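You operate a simulated robot arm through the tools that you are given. There is no shell and no other tool. Be economical: measure what you need, move in short steps, check, and stop when the job is done.

Carry out the task below with a simulated two-armed robot. There is one attempt and no reset: what you move stays moved.

## Task
Stop the flywheel and fit the red brake pad under the cover flap.
Fine: worn pad on the box, flap shut. Set down upright: worn brake pad. Where these are worked on the way, their far stop is far enough and under half their travel is too little: cover flap.
Where things are to end (x, y in the base frame): worn brake pad within 8 cm of [10, -224].

It is judged by the outcome, as a careful person would: the job done as asked, and still so three seconds after it is handed in. It fails if anything else is knocked over, pushed out of place, dropped, spilled or broken. Lids that push on must go on centred and level and be pressed home; caps that screw on are set level and turned clockwise until they are tight.

## Robot
Two 7-joint arms with two-finger parallel grippers on one trunk, on a base that drives. Base frame: it is fixed to the floor where the robot stands at the start and does not move with it; the origin is under the middle of the robot, x ahead of it, y to its left, z up. Lengths are in cm, angles in degrees, forces in N, time in s.
The left shoulder is at the start at [5, 18.7, 103.5], the right one opposite. With the tool pointing down near the work surface each hand reaches from about 10 to 60 cm from the robot's upright axis, wherever it stands, measured 20 degrees to its own side. Places, roughly: cover flap [80, 10, 60]; flywheel [80, 10, 50]; new brake pad [25, -200, 75]; pad seat [80, 10, 50]; resistance dial [50, 0, 80]; top of the plywood box [20, -230, 60]. Payload 3.43 kg a hand.
Tool frame (each hand has its own): the origin (TCP) lies between the finger pads and is the grasp point; the fingertips stand 3 cm ahead of it; z points along the fingers, y is the line along which they close. Largest opening 9.4 cm; finger width 2.8, thickness 1; the body of the gripper, 5 by 9.6 cm, starts 5.5 cm behind the TCP.
Orientation is that of the tool frame in the base frame, as [roll, pitch, yaw] about the fixed x, y, z axes, in that order (R = Rz(yaw) Ry(pitch) Rx(roll)). With the fingers straight down and closing along the base's y, the tool's x points along the base's -x, its y along +y and its z along -z.

## Interface
- The arms move only by the tool apply_moves. It takes "left_commands", "right_commands" or both (then of equal length, played together; a hand with none holds still); each is one flat list of numbers, 7 for each row, row after row: the finger opening in cm, from 0 to 9.4, then the shift along the tool's x, y, z in cm, then the turn, a rotation vector about the tool's x, y, z in degrees. In form: [grip, dx, dy, dz, ax, ay, az, grip, dx, dy, dz, ax, ay, az, ...]. A call has 1 to 8 rows; each row is the pose to reach, as a shift and turn from the pose commanded when the call began, along the tool's axes at that moment. Rows are played at 5 a second. More than 5 cm and 8.6 degrees between two rows, or a gripper value outside its range, and nothing of the call is played. Where a pose cannot be reached the arm comes as near as it can. A force on the tool above 40 N (or 10 N above the force at the start of the call, whichever is more), or a blocked arm, ends the call early, and 0.2 s more pass. The fingers move at their own pace (about 15.3 cm/s each) and stop on an object; they squeeze with about 35 N. The grip force told is the motor's: it shows also when the fingers shut on nothing. Time passes only in rows, and 0.2 s behind the last, so rows that repeat a pose let the fingers close. It gives the time, the measured TCP pose, the force on the tool (base axes), the opening and the grip force at its end, in the units of the frame above (readings bear some noise), with the torque about the TCP (base axes, N m) and any sound that the robot's microphone picked up, and new pictures: "pictures" is both (left out), scene, wrist or none (wrist: the cameras of the hands that moved).
- Cameras (640 x 400 px; columns grow to the right, rows downward): "scene" is now at [15.06, 0.78, 120.74]; the picture's right is [0.09, -1.00, 0.00], its down [-0.47, -0.04, -0.88] and it looks along [0.88, 0.07, -0.48] (base axes); focal length 265 px, centre (320, 200). "left" rides on the left gripper at [7.6, -1.4, -10.2] in its tool frame; the picture's right is [0.18, 0.98, 0.00], its down [-0.75, 0.14, -0.64] and it looks along [-0.63, 0.12, 0.77] (tool axes); focal length 243 px, centre (320, 200). "right" rides on the right gripper at [7.6, 1.4, -10.3] in its tool frame; the picture's right is [-0.18, 0.98, 0.00], its down [-0.75, -0.14, -0.64] and it looks along [-0.63, -0.12, 0.77] (tool axes); focal length 243 px, centre (320, 200). There is no depth. A picture from a camera that has moved, and an enlarged one, comes with that camera's place and axes in the base frame and with its lens.
- raise_lower(by): slides the trunk up (or, below 0, down) by that many cm; the arms and the scene camera ride with it, the base frame stays. It gives what a move gives, with no picture.
- base_move(legs): drives the robot by 1 to 6 legs, each [ahead, left, turn to the left] in cm, cm and degrees, along the robot's own axes; the way and the turn of a leg run together, so that a leg with both is an arc; at most 150 cm and 180 degrees a leg. The arms and the cameras ride along, it lands a little off, and it stops where it bumps. It gives what a move gives, and a new picture of the scene camera.
- turn_head(pan, tilt): turns the head with the scene camera to pan (to the left, within 80 degrees either way) and tilt (down, from -29 to 69), counted from straight ahead of the robot. It gives what a move gives, and a new picture of the scene camera.
- inspect(camera, box): a new picture of the part [left, top, right, bottom] of that camera's present view, enlarged. It takes no simulated time.
- finish_job(): hands the job in; it is judged then, once.

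Work in short steps. Places have to be worked out from the pictures, the camera data and where the tool is seen: move nearer, look again, correct. Check each grasp and each placing, and mend what went wrong. You have 120 turns and 260 pictures in all, those below and enlarged ones among them. Open the grippers and draw the arms clear of the work before you hand the job in, unless the task says otherwise; then end with one line.

The tools are called after "Emit:" by a JSON object that holds its "op" and its "data". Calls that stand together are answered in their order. apply_moves: Moves the arms, as the interface text tells. Its arguments: {"type":"object","properties":{"left_commands":{"type":"array"},"right_commands":{"type":"array"},"pictures":{"type":"string","enum":["both","scene","wrist","none"]}},"required":[]} The other tools are called the same way: raise_lower (by) slides the trunk up or down; base_move (legs) drives the base; turn_head (pan, tilt) turns the head that bears the scene camera; inspect (camera, box) takes an enlarged picture of a part of a camera's view; finish_job () hands the job in.

At the start:

```text
time: 0.0
left_tool_pos: [45.72, 30.58, 99.28]
left_ee_rot: [-180.0, 0.0, -179.9]
left_ft_force: [-0.8, 0.2, -0.7]
left_torque: [0.03, -0.01, -0.04]
left_gripper_width: 9.4
left_grasp_force: 0.1
right_tool_pos: [39.63, -7.98, 105.9]
right_ee_rot: [180.0, 0.0, 180.0]
right_ft_force: [0.1, -0.1, 0.0]
right_torque: [-0.02, 0.0, -0.03]
right_gripper_width: 9.39
right_grasp_force: 0.0
trunk travel left (down, up): [-25.0, 18.2]
robot x, y, heading: [0.19, 0.02, 0.1]
head pan, tilt: [4.9, 28.4]
```

scene: 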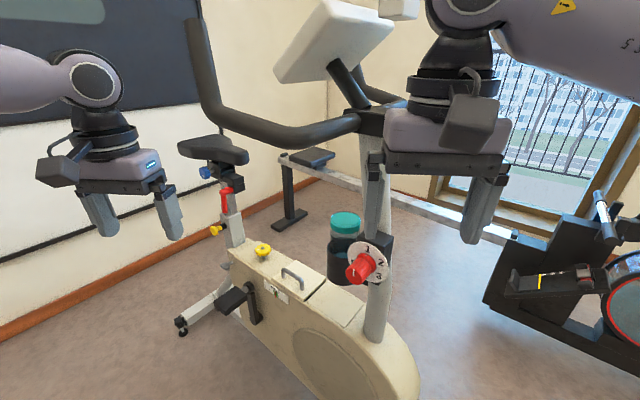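
right: 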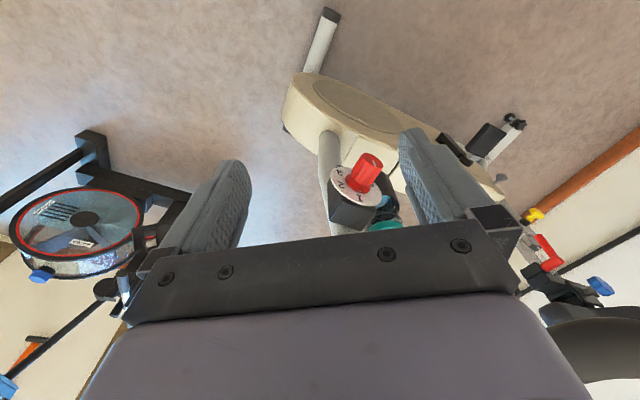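
left: 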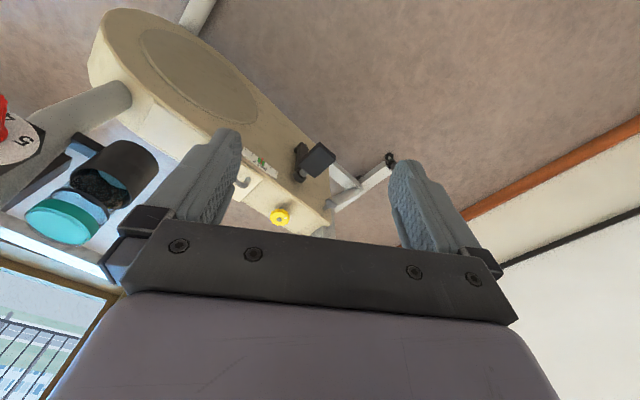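

The bike stands ahead with a flap with a handle, a yellow knob, a latch and a red resistance dial. I look closer.

Emit:
{"op": "inspect", "data": {"camera": "scene", "box": [200, 210, 420, 350]}}

Emit:
{"op": "inspect", "data": {"camera": "left", "box": [180, 120, 380, 245]}}

Emit:
{"op": "inspect", "data": {"camera": "scene", "box": [320, 220, 420, 300]}}

```text
2.86 times, centred on (310, 280) of scene
camera zoom: at [15.06, 0.78, 120.74], right [0.09, -1.0, 0.0], down [-0.47, -0.04, -0.88], along [0.88, 0.07, -0.48], focal length 756 px, centre (349, -29)
```

zoom: 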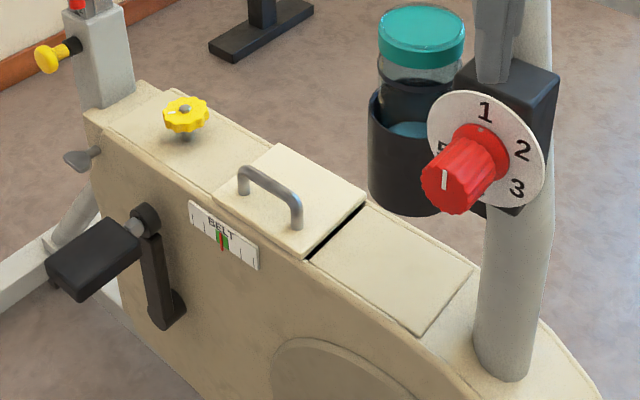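

```text
3.20 times, centred on (280, 182) of left
camera zoom: at [37.96, 29.15, 109.56], right [-0.19, 0.98, 0.0], down [0.75, 0.14, 0.64], along [0.63, 0.12, -0.77], focal length 776 px, centre (448, 256)
```

zoom: 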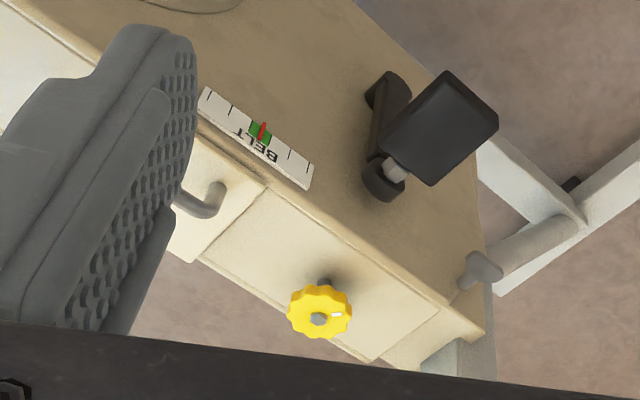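

```text
5.00 times, centred on (370, 260) of scene
camera zoom: at [15.06, 0.78, 120.74], right [0.09, -1.0, 0.0], down [-0.47, -0.04, -0.88], along [0.88, 0.07, -0.48], focal length 1323 px, centre (70, -100)
```

zoom: 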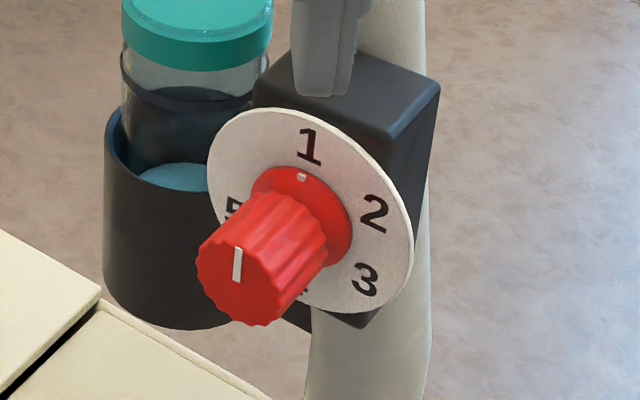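

I look toward the box/new pad with the head before planning the driving.

Emit:
{"op": "turn_head", "data": {"pan": -80, "tilt": 20}}

Emit:
{"op": "turn_head", "data": {"pan": 0, "tilt": 50}}

```text
time: 1.6
left_tool_pos: [45.81, 30.6, 99.3]
left_ee_rot: [-180.0, -0.1, -180.0]
left_ft_force: [0.1, 0.3, -0.8]
left_torque: [0.02, 0.0, 0.0]
left_gripper_width: 9.42
left_grasp_force: 0.1
right_tool_pos: [39.53, -8.04, 106.07]
right_ee_rot: [179.9, 0.0, 180.0]
right_ft_force: [0.6, -0.3, -0.2]
right_torque: [-0.01, -0.01, -0.02]
right_gripper_width: 9.4
right_grasp_force: 0.0
trunk travel left (down, up): [-25.0, 18.2]
robot x, y, heading: [0.1, 0.13, 0.0]
head pan, tilt: [-80.0, 20.0]
camera scene: at [7.61, -9.17, 122.09], right [-0.98, -0.17, 0.0], down [-0.06, 0.34, -0.94], along [0.16, -0.93, -0.34], focal length 265 px, centre (320, 200)
```

scene: 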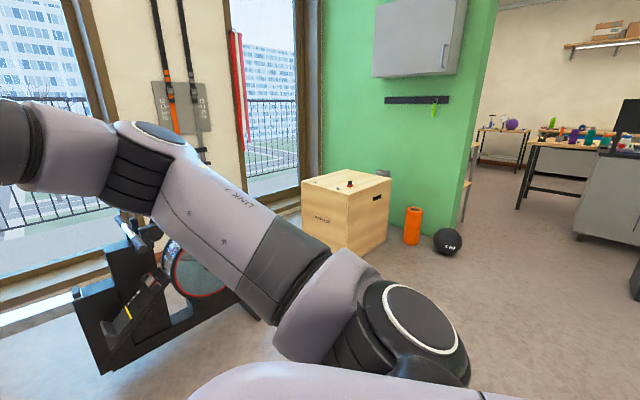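

```text
time: 3.1
left_tool_pos: [45.64, 30.55, 99.35]
left_ee_rot: [180.0, 0.0, -179.9]
left_ft_force: [-0.4, 0.3, 0.5]
left_torque: [0.0, 0.03, 0.0]
left_gripper_width: 9.39
left_grasp_force: 0.1
right_tool_pos: [39.53, -7.92, 106.04]
right_ee_rot: [180.0, 0.0, -180.0]
right_ft_force: [0.0, 0.3, -0.9]
right_torque: [-0.03, -0.02, -0.01]
right_gripper_width: 9.39
right_grasp_force: 0.1
trunk travel left (down, up): [-25.0, 18.2]
robot x, y, heading: [-0.2, 0.12, 0.1]
head pan, tilt: [0.0, 50.0]
camera scene: at [13.69, -0.01, 117.53], right [0.0, -1.0, 0.0], down [-0.77, 0.0, -0.64], along [0.64, 0.0, -0.77], focal length 265 px, centre (320, 200)
```

scene: 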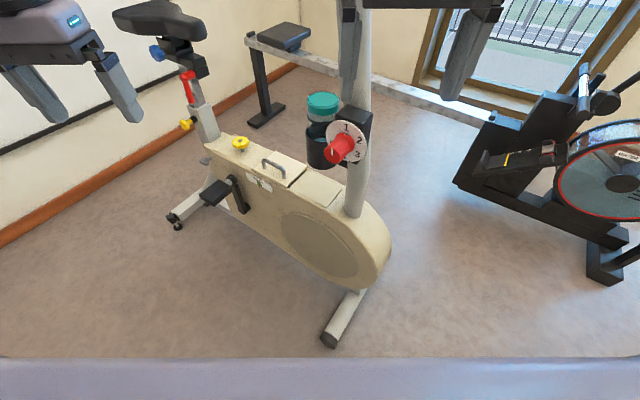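

Let me enlarge the box area.

Emit:
{"op": "turn_head", "data": {"pan": -78, "tilt": 20}}

Emit:
{"op": "inspect", "data": {"camera": "scene", "box": [280, 140, 480, 265]}}

```text
time: 4.6
left_tool_pos: [45.82, 30.51, 99.26]
left_ee_rot: [-180.0, -0.1, -179.9]
left_ft_force: [0.2, 1.0, -0.3]
left_torque: [0.0, -0.01, 0.05]
left_gripper_width: 9.39
left_grasp_force: 0.0
right_tool_pos: [39.72, -7.96, 105.99]
right_ee_rot: [180.0, 0.0, 179.9]
right_ft_force: [1.0, -0.3, -0.1]
right_torque: [-0.01, 0.01, 0.0]
right_gripper_width: 9.4
right_grasp_force: 0.0
trunk travel left (down, up): [-25.0, 18.2]
robot x, y, heading: [-0.61, -0.23, -0.3]
head pan, tilt: [-78.0, 20.0]
camera scene: at [7.93, -9.11, 122.08], right [-0.98, -0.21, 0.0], down [-0.07, 0.33, -0.94], along [0.2, -0.92, -0.34], focal length 265 px, centre (320, 200)
```

scene: 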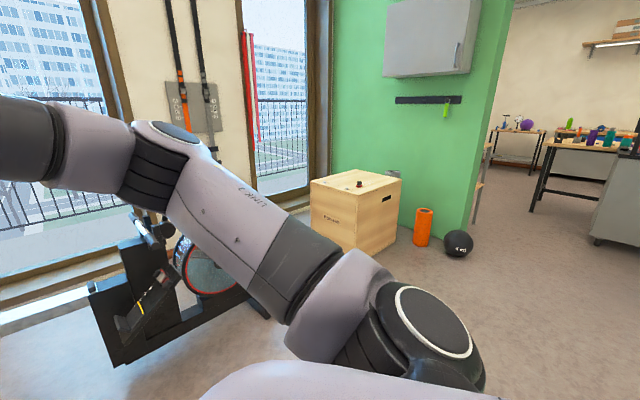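

```text
3.20 times, centred on (380, 202) of scene
camera zoom: at [7.93, -9.11, 122.08], right [-0.98, -0.21, 0.0], down [-0.07, 0.33, -0.94], along [0.2, -0.92, -0.34], focal length 847 px, centre (128, 192)
```

zoom: 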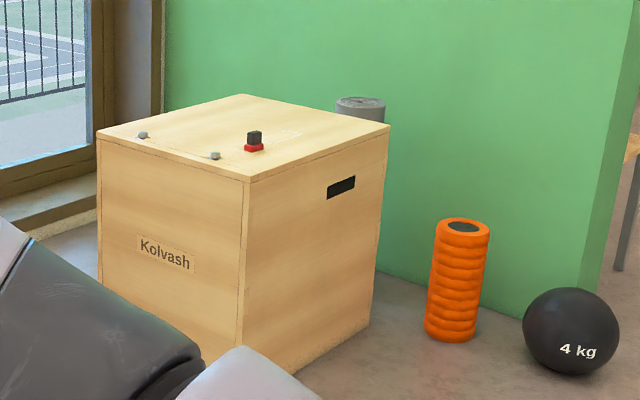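

The new red pad stands upright on the box. For the bike I'd like to stand square to it (heading about -33°); first I pull the arms back so nothing hits the handlebar.

Emit:
{"op": "apply_moves", "data": {"left_commands": [9.4, 5, 0, 0, 0, 0, 0, 9.4, 10, 0, 0, 0, 0, 0, 9.4, 15, 0, 0, 0, 0, 0, 9.4, 18, 0, 0, 0, 0, 0], "right_commands": [9.4, 4, -4, 0, 0, 0, 0, 9.4, 8, -8, 0, 0, 0, 0, 9.4, 11, -11, 0, 0, 0, 0, 9.4, 13, -14, 0, 0, 0, 0], "pictures": "none"}}

Emit:
{"op": "turn_head", "data": {"pan": 0, "tilt": 15}}

```text
refused: row 1 steps farther than a row can; nothing moved
```

```text
time: 6.1
left_tool_pos: [45.66, 30.62, 99.3]
left_ee_rot: [179.9, 0.0, -179.8]
left_ft_force: [0.5, 0.0, -1.1]
left_torque: [-0.01, 0.02, 0.01]
left_gripper_width: 9.4
left_grasp_force: 0.1
right_tool_pos: [39.61, -7.97, 105.96]
right_ee_rot: [180.0, -0.1, 180.0]
right_ft_force: [0.4, 0.1, -0.7]
right_torque: [0.0, 0.04, 0.06]
right_gripper_width: 9.42
right_grasp_force: 0.2
trunk travel left (down, up): [-25.0, 18.2]
robot x, y, heading: [0.03, 0.16, 0.1]
head pan, tilt: [0.0, 15.0]
camera scene: at [15.33, -0.01, 122.9], right [0.0, -1.0, 0.0], down [-0.26, 0.0, -0.97], along [0.97, 0.0, -0.26], focal length 265 px, centre (320, 200)
```

scene: 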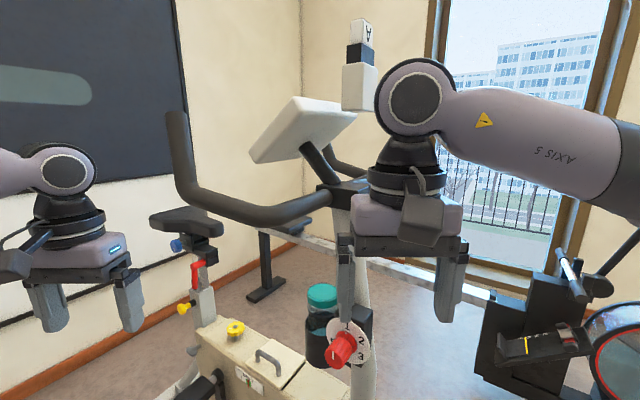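

Row steps were just over the limit; retry with smaller steps.

Emit:
{"op": "apply_moves", "data": {"left_commands": [9.4, 4.5, 0, 0, 0, 0, 0, 9.4, 9, 0, 0, 0, 0, 0, 9.4, 13.5, 0, 0, 0, 0, 0, 9.4, 17, 0, 0, 0, 0, 0], "right_commands": [9.4, 3, -3, 0, 0, 0, 0, 9.4, 6, -6, 0, 0, 0, 0, 9.4, 9, -9, 0, 0, 0, 0, 9.4, 12, -12, 0, 0, 0, 0], "pictures": "none"}}

Emit:
{"op": "base_move", "data": {"legs": [[0, 40, 0], [0, 0, -33]]}}

```text
time: 7.1
left_tool_pos: [28.67, 30.6, 99.21]
left_ee_rot: [180.0, 0.1, -179.9]
left_ft_force: [0.4, -0.7, 0.4]
left_torque: [-0.02, 0.0, 0.01]
left_gripper_width: 9.41
left_grasp_force: 0.0
right_tool_pos: [27.33, -19.87, 105.91]
right_ee_rot: [-179.9, 0.0, 179.9]
right_ft_force: [-0.1, -0.1, 0.6]
right_torque: [0.02, 0.0, -0.06]
right_gripper_width: 9.41
right_grasp_force: 0.0
trunk travel left (down, up): [-25.0, 18.2]
robot x, y, heading: [-0.09, 0.14, 0.2]
head pan, tilt: [0.0, 15.0]
```

```text
time: 12.9
left_tool_pos: [40.87, 50.71, 99.31]
left_ee_rot: [180.0, 0.1, 146.8]
left_ft_force: [-0.1, 0.1, 0.2]
left_torque: [0.04, -0.01, -0.02]
left_gripper_width: 9.37
left_grasp_force: 0.0
right_tool_pos: [12.28, 9.26, 106.05]
right_ee_rot: [-180.0, -0.1, 146.6]
right_ft_force: [0.2, 0.7, -0.3]
right_torque: [0.03, -0.03, -0.01]
right_gripper_width: 9.4
right_grasp_force: 0.0
trunk travel left (down, up): [-25.0, 18.2]
robot x, y, heading: [0.23, 40.82, -33.4]
head pan, tilt: [0.0, 15.0]
camera scene: at [12.99, 32.52, 122.9], right [-0.55, -0.84, 0.0], down [-0.22, 0.14, -0.97], along [0.81, -0.53, -0.26], focal length 265 px, centre (320, 200)
```

scene: 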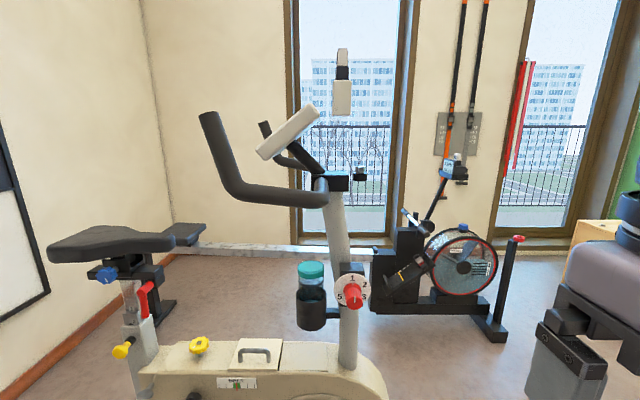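

Triangulated: dial disc ≈(57.6,-5.7,83.6), flap handle ≈(75.6,14,60), near handlebar corner ≈(58,20,112). I drive nearer, keeping the base clear of the pedal and foot.

Emit:
{"op": "base_move", "data": {"legs": [[0, 19, 0], [21, 0, 0]]}}

Emit:
{"op": "turn_head", "data": {"pan": -15, "tilt": 45}}

```text
time: 16.4
left_tool_pos: [69.23, 55.14, 99.19]
left_ee_rot: [-180.0, 0.1, 146.8]
left_ft_force: [-0.1, -0.3, -0.6]
left_torque: [0.01, 0.02, 0.05]
left_gripper_width: 9.44
left_grasp_force: 0.0
right_tool_pos: [40.57, 13.76, 105.96]
right_ee_rot: [180.0, -0.1, 146.5]
right_ft_force: [0.3, -0.7, -0.3]
right_torque: [-0.03, 0.02, 0.02]
right_gripper_width: 9.42
right_grasp_force: 0.0
trunk travel left (down, up): [-25.0, 18.2]
robot x, y, heading: [28.54, 45.61, -33.3]
head pan, tilt: [0.0, 15.0]
camera scene: at [41.31, 37.0, 122.89], right [-0.55, -0.84, 0.0], down [-0.22, 0.14, -0.97], along [0.81, -0.53, -0.26], focal length 265 px, centre (320, 200)
```

scene: 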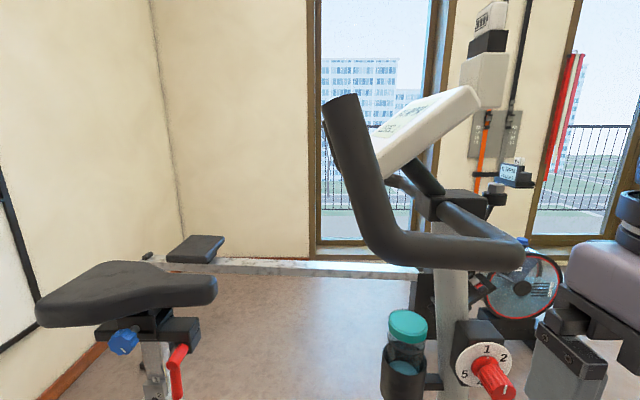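

```text
time: 17.4
left_tool_pos: [69.17, 55.24, 99.25]
left_ee_rot: [180.0, 0.0, 146.7]
left_ft_force: [0.5, -0.4, -0.1]
left_torque: [0.03, 0.0, -0.01]
left_gripper_width: 9.4
left_grasp_force: 0.1
right_tool_pos: [40.54, 13.88, 105.9]
right_ee_rot: [180.0, -0.1, 146.7]
right_ft_force: [-0.6, -0.6, 0.0]
right_torque: [0.01, 0.0, 0.03]
right_gripper_width: 9.4
right_grasp_force: 0.0
trunk travel left (down, up): [-25.0, 18.2]
robot x, y, heading: [28.55, 45.24, -33.1]
head pan, tilt: [-15.0, 45.0]
camera scene: at [38.88, 36.08, 118.23], right [-0.75, -0.66, 0.0], down [-0.47, 0.53, -0.71], along [0.47, -0.53, -0.71], focal length 265 px, centre (320, 200)
```

scene: 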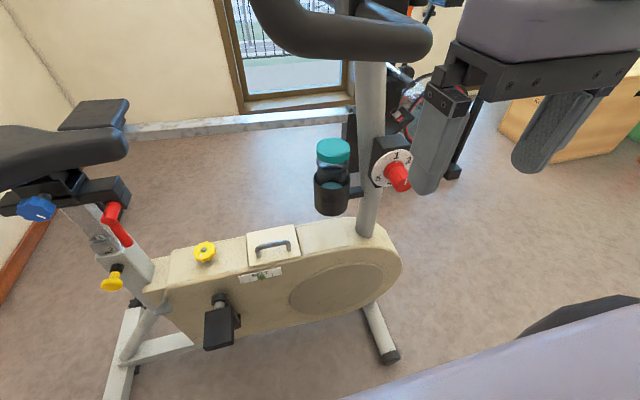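

Dial ≈(57,-5.7,84), handlebar near bar at z≈108 just before it. I lower the trunk and swing the right gripper horizontal toward the dial under the bar.

Emit:
{"op": "raise_lower", "data": {"by": -15}}

Emit:
{"op": "apply_moves", "data": {"right_commands": [6, -0.5, -0.9, 0, 0, -8.5, 0, 6, -1, -1.8, 0, 0, -17, 0, 6, -2, -2.7, 1, 0, -25.5, 0, 6, -3, -3.6, 2, 0, -34, 0, 6, -4, -4.5, 3, 0, -42.5, 0, 6, -5, -5.4, 4, 0, -51, 0, 6, -6, -6.3, 5, 0, -59.5, 0, 6, -7, -7.2, 6, 0, -68, 0]}}

```text
time: 19.1
left_tool_pos: [69.22, 55.21, 84.27]
left_ee_rot: [180.0, -0.1, 146.6]
left_ft_force: [-0.7, -0.7, 0.1]
left_torque: [-0.01, 0.02, -0.02]
left_gripper_width: 9.41
left_grasp_force: 0.1
right_tool_pos: [40.59, 13.75, 90.91]
right_ee_rot: [-179.8, 0.0, 146.6]
right_ft_force: [0.3, 0.0, -0.5]
right_torque: [0.0, 0.0, -0.02]
right_gripper_width: 9.39
right_grasp_force: 0.1
trunk travel left (down, up): [-10.0, 33.2]
robot x, y, heading: [28.61, 45.99, -33.3]
head pan, tilt: [-15.0, 45.0]
```

```text
time: 20.9
left_tool_pos: [69.24, 55.21, 84.41]
left_ee_rot: [180.0, 0.0, 146.7]
left_ft_force: [-0.3, 0.3, 0.3]
left_torque: [0.02, 0.0, -0.01]
left_gripper_width: 9.41
left_grasp_force: 0.0
right_tool_pos: [48.69, -2.22, 89.01]
right_ee_rot: [-179.9, 68.0, 146.7]
right_ft_force: [-0.2, 0.5, -0.1]
right_torque: [-0.04, 0.03, 0.01]
right_gripper_width: 6.01
right_grasp_force: 0.0
right hand out of reach, approached as far as the arm can: row 5, 6, 7, 8
trunk travel left (down, up): [-10.0, 33.2]
robot x, y, heading: [28.46, 45.24, -33.3]
head pan, tilt: [-15.0, 45.0]
camera scene: at [38.87, 36.07, 103.22], right [-0.75, -0.66, 0.0], down [-0.47, 0.53, -0.71], along [0.47, -0.53, -0.71], focal length 265 px, centre (320, 200)
camera right: at [39.02, 5.9, 85.85], right [0.6, 0.78, 0.17], down [-0.34, 0.06, 0.94], along [0.73, -0.62, 0.3], focal length 243 px, centre (320, 200)
```

scene: 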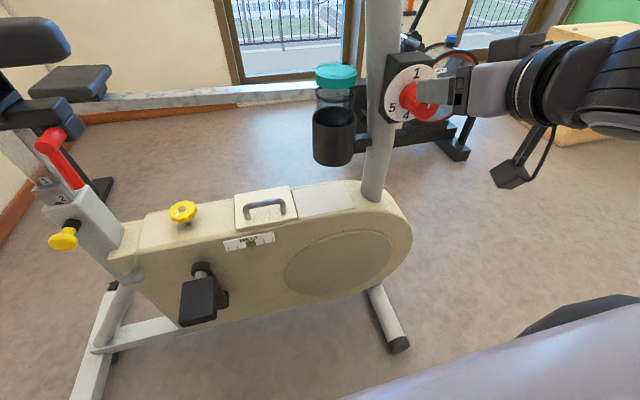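
right: 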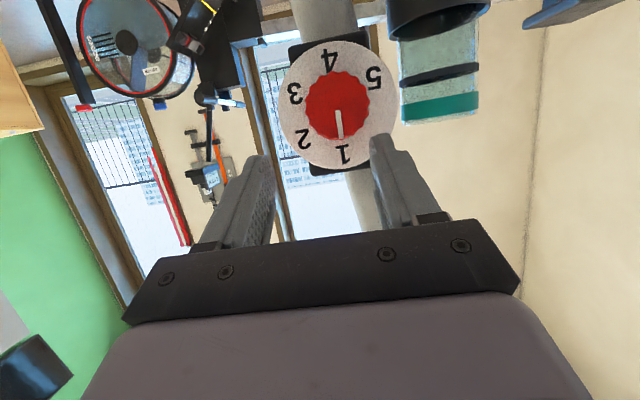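

The knob (at 1) is seen head on; the numbers run clockwise to 5 at 240°. I level the gripper and align it on the knob axis, a few cm before the knob.

Emit:
{"op": "apply_moves", "data": {"right_commands": [7, 1.3, 0.6, 0.2, 1.2, -7.4, 0.5, 7, 2.6, 1.2, 0.4, 2.4, -14.8, 1, 7, 3.82, 1.75, 0.68, 3.6, -22, 1.5, 7, 3.82, 1.75, 0.68, 3.6, -22, 1.5], "pictures": "wrist"}}

```text
time: 21.9
left_tool_pos: [69.32, 55.18, 84.35]
left_ee_rot: [-179.9, 0.0, 146.6]
left_ft_force: [0.5, 0.4, -0.9]
left_torque: [-0.02, 0.0, 0.02]
left_gripper_width: 9.42
left_grasp_force: 0.0
right_tool_pos: [51.14, -3.21, 88.68]
right_ee_rot: [176.8, 82.2, 141.0]
right_ft_force: [0.5, 0.3, -0.4]
right_torque: [0.0, -0.02, -0.02]
right_gripper_width: 7.02
right_grasp_force: 0.2
right hand out of reach, approached as far as the arm can: row 1, 2, 3, 4
trunk travel left (down, up): [-10.0, 33.2]
robot x, y, heading: [28.75, 45.18, -33.3]
head pan, tilt: [-15.0, 45.0]
camera right: at [42.73, 4.65, 82.67], right [0.59, 0.78, 0.19], down [-0.52, 0.19, 0.83], along [0.61, -0.59, 0.52], focal length 243 px, centre (320, 200)
```

right: 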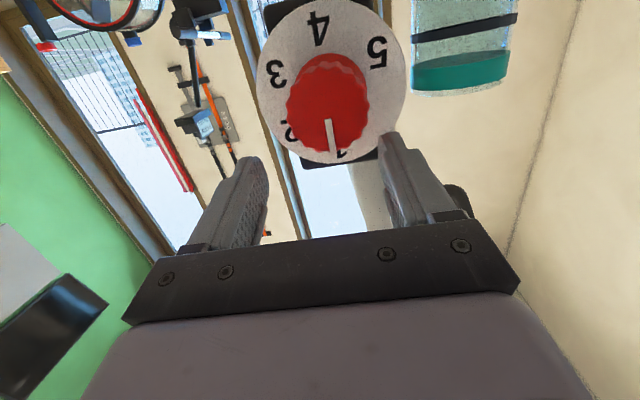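

Too folded: the arm hits its limits. I back the base 12 cm so the right arm has more room.

Emit:
{"op": "base_move", "data": {"legs": [[-12, 0, 0]]}}

Emit:
{"op": "apply_moves", "data": {"right_commands": [7, 0.5, 0, 0, 0, -3, 0, 7, 1, 0, 0, 0, -6, 0, 7, 1, 0, 0, 0, -8, 0], "pictures": "wrist"}}

```text
time: 23.2
left_tool_pos: [59.08, 62.09, 84.27]
left_ee_rot: [-179.9, 0.0, 146.9]
left_ft_force: [0.8, -0.3, -0.3]
left_torque: [-0.01, 0.02, 0.0]
left_gripper_width: 9.38
left_grasp_force: 0.1
right_tool_pos: [41.07, 3.52, 88.61]
right_ee_rot: [177.0, 82.2, 141.4]
right_ft_force: [0.1, 0.3, 0.3]
right_torque: [0.01, -0.02, -0.02]
right_gripper_width: 7.02
right_grasp_force: 0.1
trunk travel left (down, up): [-10.0, 33.2]
robot x, y, heading: [18.26, 52.02, -33.5]
head pan, tilt: [-15.0, 45.0]
camera scene: at [28.75, 42.78, 103.22], right [-0.75, -0.67, 0.0], down [-0.47, 0.53, -0.71], along [0.47, -0.53, -0.71], focal length 265 px, centre (320, 200)
```

scene: 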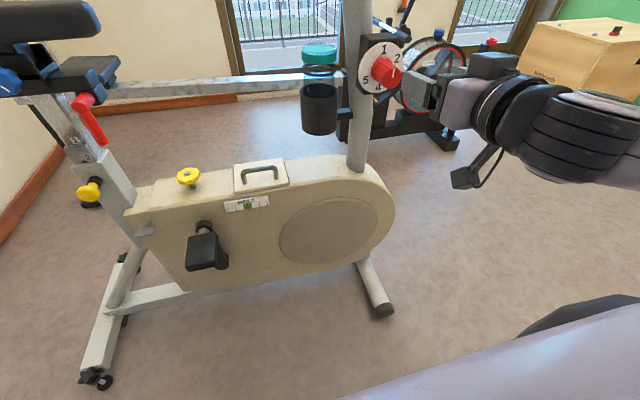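

```text
time: 24.0
left_tool_pos: [59.04, 61.94, 84.31]
left_ee_rot: [-180.0, 0.0, 146.9]
left_ft_force: [0.6, -0.3, 0.3]
left_torque: [0.03, -0.01, 0.03]
left_gripper_width: 9.39
left_grasp_force: 0.0
right_tool_pos: [40.97, 3.62, 88.6]
right_ee_rot: [176.9, 82.1, 141.2]
right_ft_force: [0.0, 0.9, 0.3]
right_torque: [0.02, -0.04, 0.0]
right_gripper_width: 6.99
right_grasp_force: 0.1
right hand out of reach, approached as far as the arm can: row 1, 2, 3
trunk travel left (down, up): [-10.0, 33.2]
robot x, y, heading: [18.48, 52.21, -33.2]
head pan, tilt: [-15.0, 45.0]
camera right: at [32.68, 11.36, 82.68], right [0.59, 0.78, 0.19], down [-0.52, 0.19, 0.83], along [0.62, -0.59, 0.52], focal length 243 px, centre (320, 200)
```

right: 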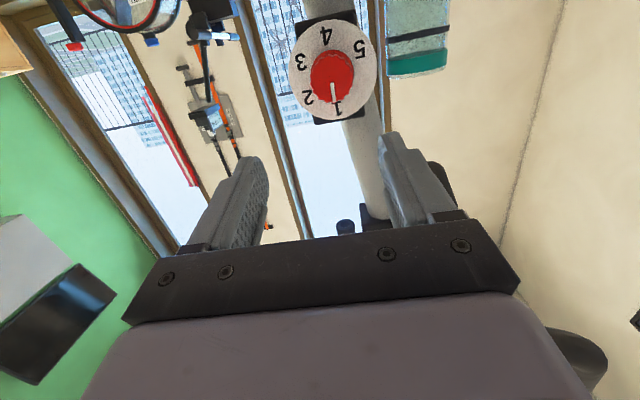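

The limit is from being folded; I extend toward the pre-grasp point while levelling.

Emit:
{"op": "apply_moves", "data": {"right_commands": [7, 0.3, 0.6, 3, 0, 0, 0, 7, 1, 1.2, 6, 0, -3, 0, 7, 2, 1.9, 9, 0, -6, 0, 7, 2.15, 1.95, 9.3, 0, -8, 0, 7, 2.15, 1.95, 9.3, 0, -8, 0], "pictures": "wrist"}}

```text
time: 25.2
left_tool_pos: [58.95, 62.04, 84.26]
left_ee_rot: [-180.0, 0.0, 146.9]
left_ft_force: [0.6, -0.4, -0.7]
left_torque: [-0.02, 0.0, 0.0]
left_gripper_width: 9.41
left_grasp_force: 0.1
right_tool_pos: [43.98, 1.59, 89.36]
right_ee_rot: [176.5, 82.7, 141.1]
right_ft_force: [-0.4, -0.1, 0.6]
right_torque: [0.0, 0.0, 0.01]
right_gripper_width: 7.0
right_grasp_force: 0.0
right hand out of reach, approached as far as the arm can: row 1, 2, 3, 4, 5
trunk travel left (down, up): [-10.0, 33.2]
robot x, y, heading: [18.1, 51.82, -33.2]
head pan, tilt: [-15.0, 45.0]
camera right: at [35.79, 9.25, 83.36], right [0.59, 0.79, 0.19], down [-0.53, 0.2, 0.83], along [0.61, -0.59, 0.53], focal length 243 px, centre (320, 200)
```

right: 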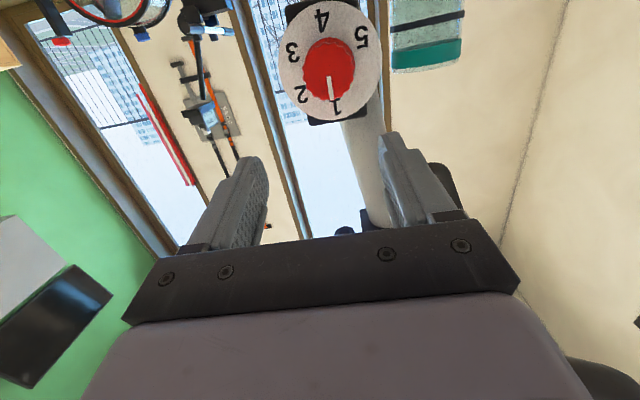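

Try a plain extension forward along the tool axis to find out what is limiting.

Emit:
{"op": "apply_moves", "data": {"right_commands": [7, 0, 0, 2, 0, 3, 0, 7, 0, 0, 4, 0, 6, 0, 7, 0, 0, 6, 0, 9, 0, 7, 0, 0, 8, 0, 9, 0], "pictures": "scene"}}

```text
time: 26.2
left_tool_pos: [59.04, 61.94, 84.29]
left_ee_rot: [179.9, 0.0, 146.9]
left_ft_force: [-0.2, 0.0, -0.3]
left_torque: [-0.01, 0.01, 0.0]
left_gripper_width: 9.4
left_grasp_force: 0.1
right_tool_pos: [50.67, -3.42, 88.64]
right_ee_rot: [178.5, 73.7, 143.1]
right_ft_force: [-0.6, -1.6, 0.5]
right_torque: [-0.01, -0.02, 0.01]
right_gripper_width: 7.0
right_grasp_force: 0.1
trunk travel left (down, up): [-10.0, 33.2]
robot x, y, heading: [18.37, 52.11, -33.4]
head pan, tilt: [-15.0, 45.0]
camera scene: at [28.74, 42.78, 103.22], right [-0.75, -0.67, 0.0], down [-0.47, 0.53, -0.71], along [0.47, -0.53, -0.71], focal length 265 px, centre (320, 200)
```

scene: 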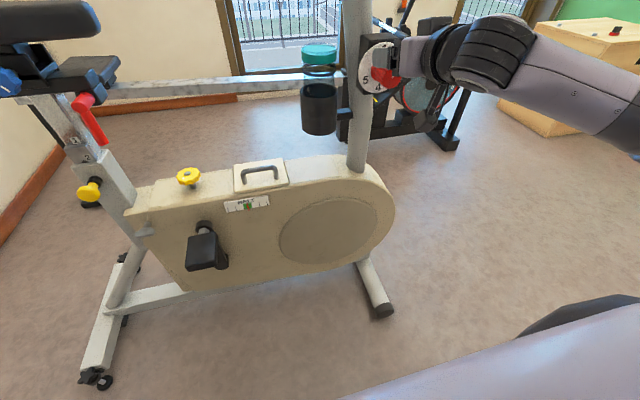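

That pose is fully reachable. Now down to knob height with the hand pitched nearly level.

Emit:
{"op": "apply_moves", "data": {"right_commands": [7, 0.5, 0.5, -1.9, 0, 0, 0, 7, 1.8, 1.0, -1.9, 0, -3, 0, 7, 3.1, 1.42, -1.9, 0, -6, 0, 7, 4.1, 1.42, -1.87, 0, -9, 0, 7, 4.1, 1.42, -1.87, 0, -9, 0], "pictures": "both"}}

```text
time: 27.4
left_tool_pos: [59.02, 62.03, 84.26]
left_ee_rot: [180.0, -0.1, 146.9]
left_ft_force: [0.1, 0.3, -0.4]
left_torque: [-0.02, 0.0, 0.03]
left_gripper_width: 9.37
left_grasp_force: 0.0
right_tool_pos: [49.29, -1.05, 86.89]
right_ee_rot: [179.2, 79.1, 144.1]
right_ft_force: [0.6, -0.5, -0.1]
right_torque: [0.0, -0.03, -0.01]
right_gripper_width: 7.0
right_grasp_force: 0.0
right hand out of reach, approached as far as the arm can: row 3, 4, 5
trunk travel left (down, up): [-10.0, 33.2]
robot x, y, heading: [18.03, 52.3, -33.3]
head pan, tilt: [-15.0, 45.0]
camera scene: at [28.74, 42.78, 103.22], right [-0.75, -0.67, 0.0], down [-0.47, 0.53, -0.71], along [0.47, -0.53, -0.71], focal length 265 px, centre (320, 200)
camera right: at [40.69, 6.85, 81.62], right [0.59, 0.78, 0.18], down [-0.48, 0.16, 0.86], along [0.65, -0.6, 0.47], focal length 243 px, centre (320, 200)
```

scene: 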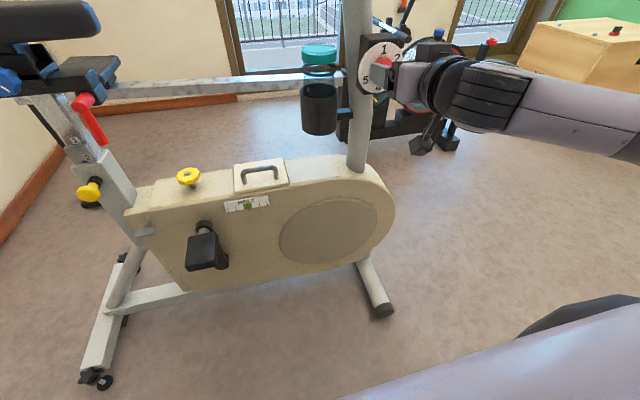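
right: 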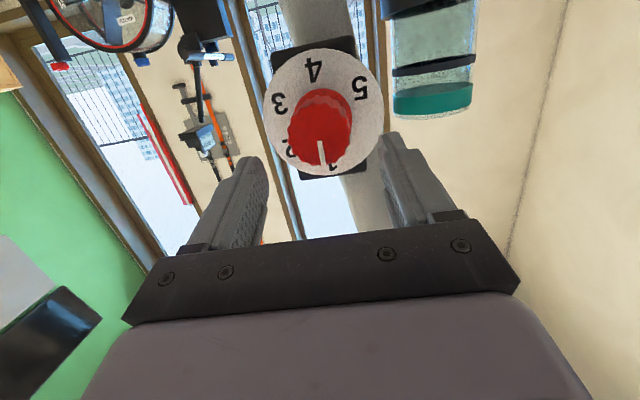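

Wrist limit again; lowering the shoulders should make the forearm slope up and free the wrist. Pull back a little, lower the trunk fully, then raise the hand.

Emit:
{"op": "apply_moves", "data": {"right_commands": [7, 0, 0, -2, 0, 0, 0], "pictures": "none"}}

Emit:
{"op": "raise_lower", "data": {"by": -10}}

Emit:
{"op": "apply_moves", "data": {"right_commands": [7, -3, 0, 0.8, 0, 0, 0, 7, -6, 0, 1.6, 0, 0, 0, 7, -8, 0, 2, 0, -3, 0, 7, -8, 0, 2.3, 0, -7, 0], "pictures": "wrist"}}

```text
time: 27.8
left_tool_pos: [59.01, 62.01, 84.33]
left_ee_rot: [180.0, 0.0, 146.8]
left_ft_force: [-1.1, 0.0, 0.5]
left_torque: [0.03, 0.02, 0.02]
left_gripper_width: 9.37
left_grasp_force: 0.1
right_tool_pos: [47.77, 0.14, 87.29]
right_ee_rot: [179.2, 79.2, 144.3]
right_ft_force: [0.4, -0.5, -0.1]
right_torque: [0.0, 0.01, -0.03]
right_gripper_width: 7.01
right_grasp_force: 0.0
trunk travel left (down, up): [-10.0, 33.2]
robot x, y, heading: [18.38, 51.97, -33.1]
head pan, tilt: [-15.0, 45.0]
```

```text
time: 29.1
left_tool_pos: [59.05, 61.9, 74.29]
left_ee_rot: [-179.9, -0.1, 147.0]
left_ft_force: [1.0, 0.9, -0.1]
left_torque: [0.05, -0.02, 0.06]
left_gripper_width: 9.38
left_grasp_force: 0.1
right_tool_pos: [47.66, 0.2, 77.35]
right_ee_rot: [179.2, 79.1, 144.2]
right_ft_force: [-0.3, 0.1, -0.9]
right_torque: [0.0, -0.03, -0.01]
right_gripper_width: 7.01
right_grasp_force: 0.0
trunk travel left (down, up): [0.0, 43.2]
robot x, y, heading: [18.55, 52.07, -33.2]
head pan, tilt: [-15.0, 45.0]
```

```text
time: 30.1
left_tool_pos: [59.03, 61.99, 74.33]
left_ee_rot: [-180.0, 0.0, 146.9]
left_ft_force: [0.2, 0.0, 0.7]
left_torque: [0.02, 0.02, 0.01]
left_gripper_width: 9.39
left_grasp_force: 0.0
right_tool_pos: [50.86, -2.1, 84.77]
right_ee_rot: [178.2, 86.1, 143.2]
right_ft_force: [1.0, 0.3, -0.5]
right_torque: [0.02, 0.01, -0.02]
right_gripper_width: 7.03
right_grasp_force: 0.1
trunk travel left (down, up): [0.0, 43.2]
robot x, y, heading: [18.38, 52.12, -33.2]
head pan, tilt: [-15.0, 45.0]
camera right: at [42.82, 5.33, 77.98], right [0.57, 0.8, 0.19], down [-0.57, 0.22, 0.79], along [0.59, -0.56, 0.58], focal length 243 px, centre (320, 200)
```

right: 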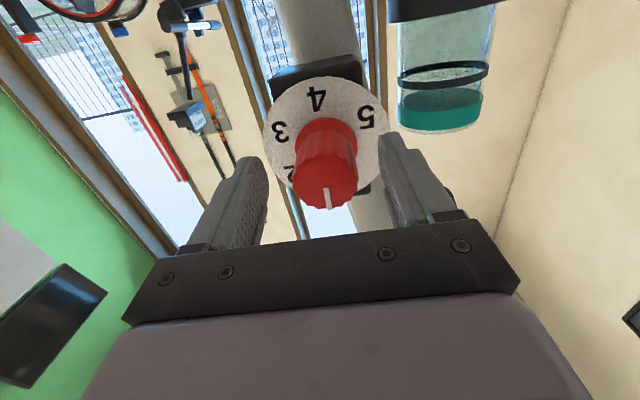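

Reached, and well lined up on the knob. Now I pre-roll the hand counter-clockwise about its axis so I can turn the dial a long way clockwise.

Emit:
{"op": "apply_moves", "data": {"right_commands": [7, 0, 0, 0, 0, 0, -8, 7, 0, 0, 0, 0, 0, -16, 7, 0, 0, 0, 0, 0, -24, 7, 0, 0, 0, 0, 0, -32, 7, 0, 0, 0, 0, 0, -40, 7, 0, 0, 0, 0, 0, -48, 7, 0, 0, 0, 0, 0, -56, 7, 0, 0, 0, 0, 0, -64], "pictures": "none"}}

Emit:
{"op": "apply_moves", "data": {"right_commands": [7, 0, 0, 0, 0, 0, -8, 7, 0, 0, 0, 0, 0, -16, 7, 0, 0, 0, 0, 0, -24, 7, 0, 0, 0, 0, 0, -32, 7, 0, 0, 0, 0, 0, -40, 7, 0, 0, 0, 0, 0, -48, 7, 0, 0, 0, 0, 0, -56], "pictures": "wrist"}}

```text
time: 31.9
left_tool_pos: [59.1, 61.95, 74.33]
left_ee_rot: [180.0, 0.0, 146.9]
left_ft_force: [-0.6, 0.3, 0.0]
left_torque: [-0.01, 0.0, -0.01]
left_gripper_width: 9.4
left_grasp_force: 0.0
right_tool_pos: [50.89, -2.05, 84.84]
right_ee_rot: [-94.4, 25.9, -126.9]
right_ft_force: [-1.1, 0.7, -0.8]
right_torque: [-0.03, 0.0, 0.03]
right_gripper_width: 7.0
right_grasp_force: 0.2
trunk travel left (down, up): [0.0, 43.2]
robot x, y, heading: [18.34, 52.28, -33.0]
head pan, tilt: [-15.0, 45.0]
```

```text
time: 33.5
left_tool_pos: [58.95, 62.01, 74.29]
left_ee_rot: [180.0, -0.1, 146.9]
left_ft_force: [-0.2, -0.6, 0.3]
left_torque: [-0.01, -0.01, 0.0]
left_gripper_width: 9.4
left_grasp_force: 0.0
right_tool_pos: [54.35, 0.97, 82.43]
right_ee_rot: [-94.0, -29.0, -123.5]
right_ft_force: [0.2, -0.1, 0.2]
right_torque: [-0.02, -0.02, 0.02]
right_gripper_width: 7.03
right_grasp_force: 0.0
right hand out of reach, approached as far as the arm can: row 6, 7
trunk travel left (down, up): [0.0, 43.2]
robot x, y, heading: [18.44, 51.98, -33.1]
head pan, tilt: [-15.0, 45.0]
camera right: at [41.76, 0.88, 85.48], right [-0.23, -0.22, -0.95], down [-0.11, 0.97, -0.2], along [0.97, 0.06, -0.25], focal length 243 px, centre (320, 200)
```

right: 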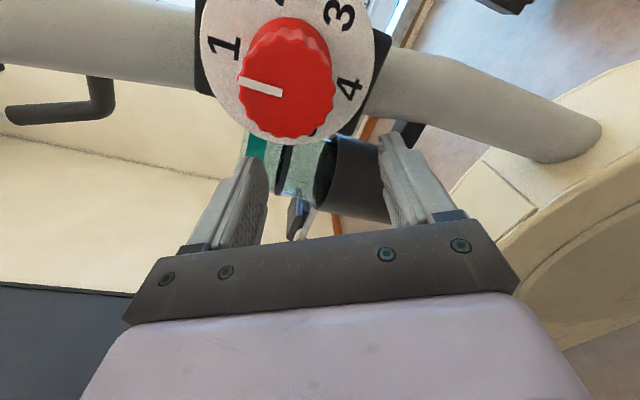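

The limit lies near -104°. I come back to about -99° and re-centre the TCP on the knob axis.

Emit:
{"op": "apply_moves", "data": {"right_commands": [7, 2, 0, -1.2, 0, 0, 7, 7, 4, 0.1, -1.2, 0, 0, 14, 7, 5.02, 0.12, -1.2, 0, 0, 20, 7, 5.02, 0.12, -1.2, 0, 0, 20], "pictures": "wrist"}}

```text
time: 34.5
left_tool_pos: [59.0, 61.98, 74.4]
left_ee_rot: [180.0, 0.0, 146.9]
left_ft_force: [0.1, 0.0, -0.7]
left_torque: [-0.02, 0.04, -0.03]
left_gripper_width: 9.41
left_grasp_force: 0.1
right_tool_pos: [50.88, -2.07, 84.78]
right_ee_rot: [-93.9, -9.8, -124.4]
right_ft_force: [-0.5, -0.6, -0.3]
right_torque: [-0.03, 0.01, 0.02]
right_gripper_width: 7.02
right_grasp_force: 0.0
trunk travel left (down, up): [0.0, 43.2]
robot x, y, heading: [18.33, 51.99, -33.5]
head pan, tilt: [-15.0, 45.0]
camera right: at [38.09, -2.55, 85.51], right [-0.05, 0.05, -1.0], down [-0.08, 0.99, 0.05], along [1.0, 0.09, -0.04], focal length 243 px, centre (320, 200)
```

right: 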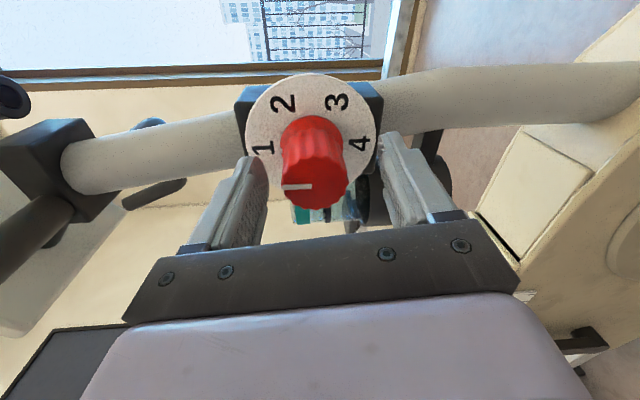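

Tip of knob ≈(51.7,-2.4,85.2), axis along the robot's heading; I'm centred on it. Advance 2.2 cm and close.

Emit:
{"op": "apply_moves", "data": {"right_commands": [7, -0.3, 0, 1.2, 0, 0, 0, 7, -0.3, 0, 2.2, 0, 0, 0, 3, -0.3, 0, 2.2, 0, 0, 0, 3, -0.3, 0, 2.2, 0, 0, 0, 3, -0.3, 0, 2.2, 0, 0, 0], "pictures": "wrist"}}

```text
time: 35.7
left_tool_pos: [58.98, 62.14, 74.29]
left_ee_rot: [180.0, 0.1, 146.9]
left_ft_force: [0.1, 0.0, 0.2]
left_torque: [0.0, 0.02, 0.02]
left_gripper_width: 9.39
left_grasp_force: 0.1
right_tool_pos: [53.0, -3.04, 85.01]
right_ee_rot: [-93.3, -9.9, -124.4]
right_ft_force: [2.2, -1.8, 18.7]
right_torque: [-0.81, -1.18, 1.06]
right_gripper_width: 3.94
right_grasp_force: 44.8
trunk travel left (down, up): [0.0, 43.2]
robot x, y, heading: [18.26, 52.22, -32.9]
head pan, tilt: [-15.0, 45.0]
camera right: at [40.1, -3.48, 85.61], right [-0.04, 0.04, -1.0], down [-0.09, 1.0, 0.05], along [1.0, 0.09, -0.04], focal length 243 px, centre (320, 200)
```

right: 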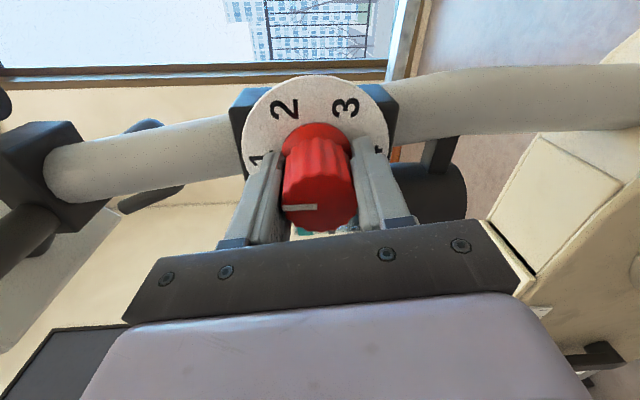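

Gripped (3.9 cm). A 19 N side load says the hand is slightly low; I ease it up and begin turning clockwise.

Emit:
{"op": "apply_moves", "data": {"right_commands": [3, 0, -0.3, 0, 0, 0, 0, 3, 0, -0.3, 0, 0, 0, 7, 3, 0, -0.3, 0, 0, 0, 14, 3, 0, -0.3, 0, 0, 0, 21, 3, 0, -0.3, 0, 0, 0, 28], "pictures": "wrist"}}

```text
time: 36.9
left_tool_pos: [59.07, 61.94, 74.3]
left_ee_rot: [-180.0, 0.0, 147.0]
left_ft_force: [-0.1, -0.2, -0.1]
left_torque: [0.02, -0.02, 0.0]
left_gripper_width: 9.4
left_grasp_force: 0.1
right_tool_pos: [52.82, -3.0, 84.94]
right_ee_rot: [-93.7, 18.2, -126.3]
right_ft_force: [9.4, -12.7, 14.9]
right_torque: [-0.96, -1.39, 0.9]
right_gripper_width: 3.91
right_grasp_force: 45.3
trunk travel left (down, up): [0.0, 43.2]
robot x, y, heading: [18.34, 52.14, -33.5]
head pan, tilt: [-15.0, 45.0]
camera right: at [40.41, -2.57, 82.08], right [0.23, 0.43, -0.87], down [-0.12, 0.9, 0.41], along [0.97, 0.01, 0.26], focal length 243 px, centre (320, 200)
```

right: 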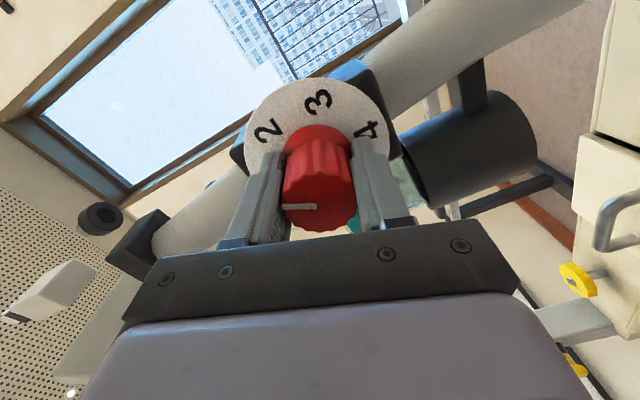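

The knob follows the hand. I continue clockwise, easing the side loads.

Emit:
{"op": "apply_moves", "data": {"right_commands": [3, -0.1, -0.4, 0.3, 0, 0, 8, 3, -0.1, -0.4, 0.3, 0, 0, 16, 3, -0.1, -0.4, 0.3, 0, 0, 24, 3, -0.1, -0.4, 0.3, 0, 0, 32, 3, -0.1, -0.4, 0.3, 0, 0, 40, 3, -0.1, -0.4, 0.3, 0, 0, 48, 3, -0.1, -0.4, 0.3, 0, 0, 56], "pictures": "wrist"}}

```text
time: 38.2
left_tool_pos: [58.96, 61.92, 74.37]
left_ee_rot: [-180.0, 0.0, 146.8]
left_ft_force: [0.1, 0.5, -0.1]
left_torque: [0.0, 0.0, -0.03]
left_gripper_width: 9.4
left_grasp_force: 0.0
right_tool_pos: [52.9, -3.24, 85.06]
right_ee_rot: [-97.8, 59.1, -131.9]
right_ft_force: [-10.4, 6.1, -3.9]
right_torque: [-0.93, -1.33, -0.78]
right_gripper_width: 3.8
right_grasp_force: 45.0
trunk travel left (down, up): [0.0, 43.2]
robot x, y, heading: [18.05, 51.85, -33.4]
head pan, tilt: [-15.0, 45.0]
stopped in row 6 (right hand): the force on the tool passed its limit at 41 N (the readings are from after the stop); the commanded pose is now the measured one
camera right: at [42.64, 0.87, 78.67], right [0.52, 0.78, -0.34], down [-0.33, 0.55, 0.76], along [0.79, -0.28, 0.55], focal length 243 px, centre (320, 200)
```

right: 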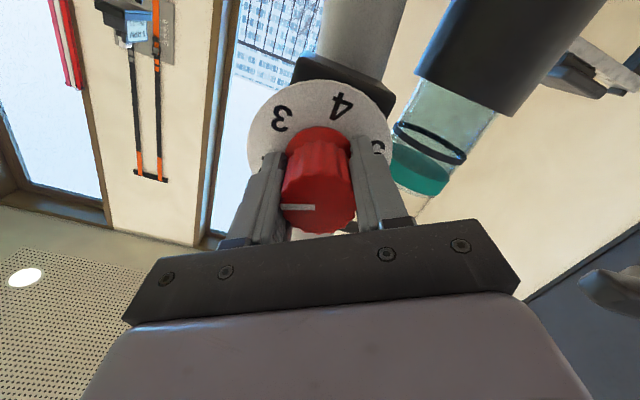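

It stopped on side load, not on the dial. Loads reset now; continue in shorter bits.

Emit:
{"op": "apply_moves", "data": {"right_commands": [3, 0, 0, 0, 0, 0, 6, 3, 0, 0, 0, 0, 0, 12, 3, 0, 0, 0, 0, 0, 18, 3, 0, 0, 0, 0, 0, 24], "pictures": "none"}}

```text
time: 39.2
left_tool_pos: [58.85, 61.89, 74.38]
left_ee_rot: [179.9, 0.1, 146.8]
left_ft_force: [1.1, 1.2, -0.2]
left_torque: [0.01, -0.01, 0.01]
left_gripper_width: 9.4
left_grasp_force: 0.1
right_tool_pos: [53.0, -3.21, 85.04]
right_ee_rot: [-123.0, 82.4, -157.8]
right_ft_force: [-27.2, 2.7, -3.6]
right_torque: [0.01, 0.63, 2.43]
right_gripper_width: 3.77
right_grasp_force: 45.3
trunk travel left (down, up): [0.0, 43.2]
robot x, y, heading: [18.38, 52.05, -33.3]
head pan, tilt: [-15.0, 45.0]
```

Loads build from small misalignment; open to relieve and look.

Emit:
{"op": "apply_moves", "data": {"right_commands": [6.5, 0, 0, 0, 0, 0, 24, 6.5, 0, 0, 0, 0, 0, 24], "pictures": "wrist"}}

```text
refused: row 1 steps farther than a row can; nothing moved
```

Emit:
{"op": "apply_moves", "data": {"right_commands": [6.5, 0, 0, 0, 0, 0, 0, 6.5, 0, 0, 0, 0, 0, 0], "pictures": "wrist"}}

```text
time: 39.5
left_tool_pos: [58.81, 61.87, 74.52]
left_ee_rot: [179.9, 0.2, 146.7]
left_ft_force: [-0.5, 0.5, 0.7]
left_torque: [0.0, 0.01, -0.03]
left_gripper_width: 9.39
left_grasp_force: 0.0
right_tool_pos: [52.35, -3.88, 85.06]
right_ee_rot: [-123.1, 82.5, -159.4]
right_ft_force: [-23.7, -0.6, -0.3]
right_torque: [0.01, -0.17, 0.26]
right_gripper_width: 5.65
right_grasp_force: 0.0
trunk travel left (down, up): [0.0, 43.2]
robot x, y, heading: [18.09, 52.18, -33.2]
head pan, tilt: [-15.0, 45.0]
stopped in row 1 (right hand): the force on the tool passed its limit at 46 N (the readings are from after the stop); the commanded pose is now the measured one
camera right: at [44.03, 3.03, 78.26], right [0.6, 0.8, 0.07], down [-0.5, 0.3, 0.81], along [0.62, -0.52, 0.58], focal length 243 px, centre (320, 200)
```

right: 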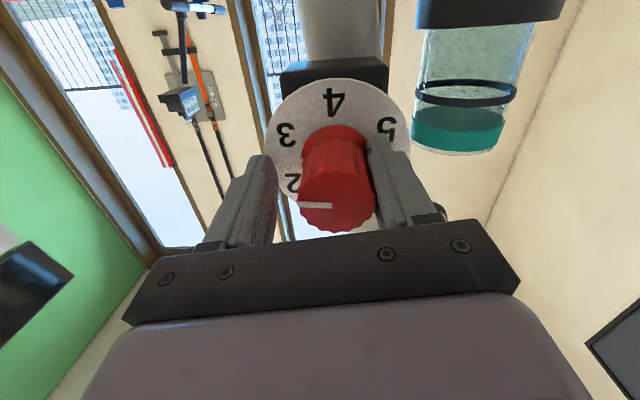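

Pointer is now past 2. The right finger presses on the knob; I centre by shifting +y and open wider.

Emit:
{"op": "apply_moves", "data": {"right_commands": [8, 0, 0.9, -0.2, 0, 0, 0, 8, 0, 0.9, -0.2, 0, 0, 0], "pictures": "wrist"}}

```text
time: 40.1
left_tool_pos: [59.11, 62.0, 74.29]
left_ee_rot: [-180.0, 0.0, 146.9]
left_ft_force: [0.2, 0.5, 0.0]
left_torque: [0.04, -0.02, 0.01]
left_gripper_width: 9.38
left_grasp_force: 0.1
right_tool_pos: [53.4, -2.64, 84.8]
right_ee_rot: [-123.6, 82.3, -159.0]
right_ft_force: [-0.7, 0.2, 0.3]
right_torque: [0.04, 0.03, -0.01]
right_gripper_width: 8.0
right_grasp_force: 0.0
trunk travel left (down, up): [0.0, 43.2]
robot x, y, heading: [18.42, 52.04, -33.4]
head pan, tilt: [-15.0, 45.0]
camera right: at [44.87, 4.18, 78.05], right [0.59, 0.81, 0.07], down [-0.51, 0.3, 0.81], along [0.63, -0.51, 0.58], focal length 243 px, centre (320, 200)
```

right: 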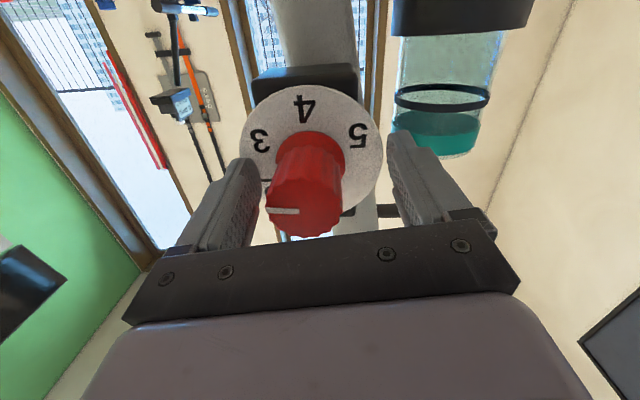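

Free. I centre on the axis, trim the tilt slightly, regrip and turn on.

Emit:
{"op": "apply_moves", "data": {"right_commands": [8, -0.3, -0.6, 0, -1.5, -2, 0, 3, -0.3, -0.6, 0, -1.5, -2, 0, 3, -0.3, -0.6, 0, -1.5, -2, 0, 3, -0.3, -0.6, 0, -1.5, -2, 0], "pictures": "none"}}

Emit:
{"op": "apply_moves", "data": {"right_commands": [3, 0, 0, 0, 0, 0, 7, 3, 0, 0, 0, 0, 0, 14, 3, 0, 0, 0, 0, 0, 21, 3, 0, 0, 0, 0, 0, 28], "pictures": "wrist"}}

```text
time: 41.1
left_tool_pos: [59.02, 61.95, 74.23]
left_ee_rot: [180.0, 0.0, 146.8]
left_ft_force: [-0.2, 0.4, 0.1]
left_torque: [-0.02, 0.01, 0.01]
left_gripper_width: 9.4
left_grasp_force: 0.0
right_tool_pos: [52.95, -3.2, 85.04]
right_ee_rot: [-112.4, 83.1, -146.2]
right_ft_force: [0.7, 3.9, -6.7]
right_torque: [-0.23, -0.33, 0.11]
right_gripper_width: 3.74
right_grasp_force: 44.6
trunk travel left (down, up): [0.0, 43.2]
robot x, y, heading: [17.87, 51.91, -33.4]
head pan, tilt: [-15.0, 45.0]
```

```text
time: 42.1
left_tool_pos: [58.91, 62.01, 74.32]
left_ee_rot: [179.8, 0.1, 146.8]
left_ft_force: [0.6, 0.4, -0.6]
left_torque: [0.03, -0.02, -0.01]
left_gripper_width: 9.39
left_grasp_force: 0.1
right_tool_pos: [52.81, -3.17, 85.04]
right_ee_rot: [97.1, 68.1, 62.5]
right_ft_force: [-18.1, 12.1, -16.6]
right_torque: [-0.25, -0.3, 1.93]
right_gripper_width: 3.82
right_grasp_force: 45.0
trunk travel left (down, up): [0.0, 43.2]
robot x, y, heading: [18.36, 51.89, -33.5]
head pan, tilt: [-15.0, 45.0]
camera right: at [46.4, 6.22, 79.16], right [0.49, 0.68, 0.54], down [-0.74, 0.0, 0.68], along [0.46, -0.73, 0.51], focal length 243 px, centre (320, 200)
```

right: 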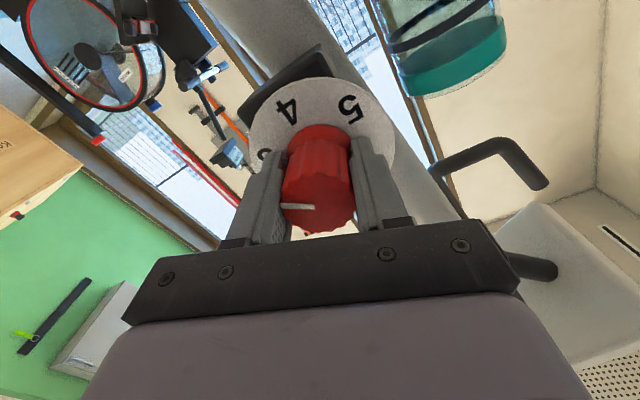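

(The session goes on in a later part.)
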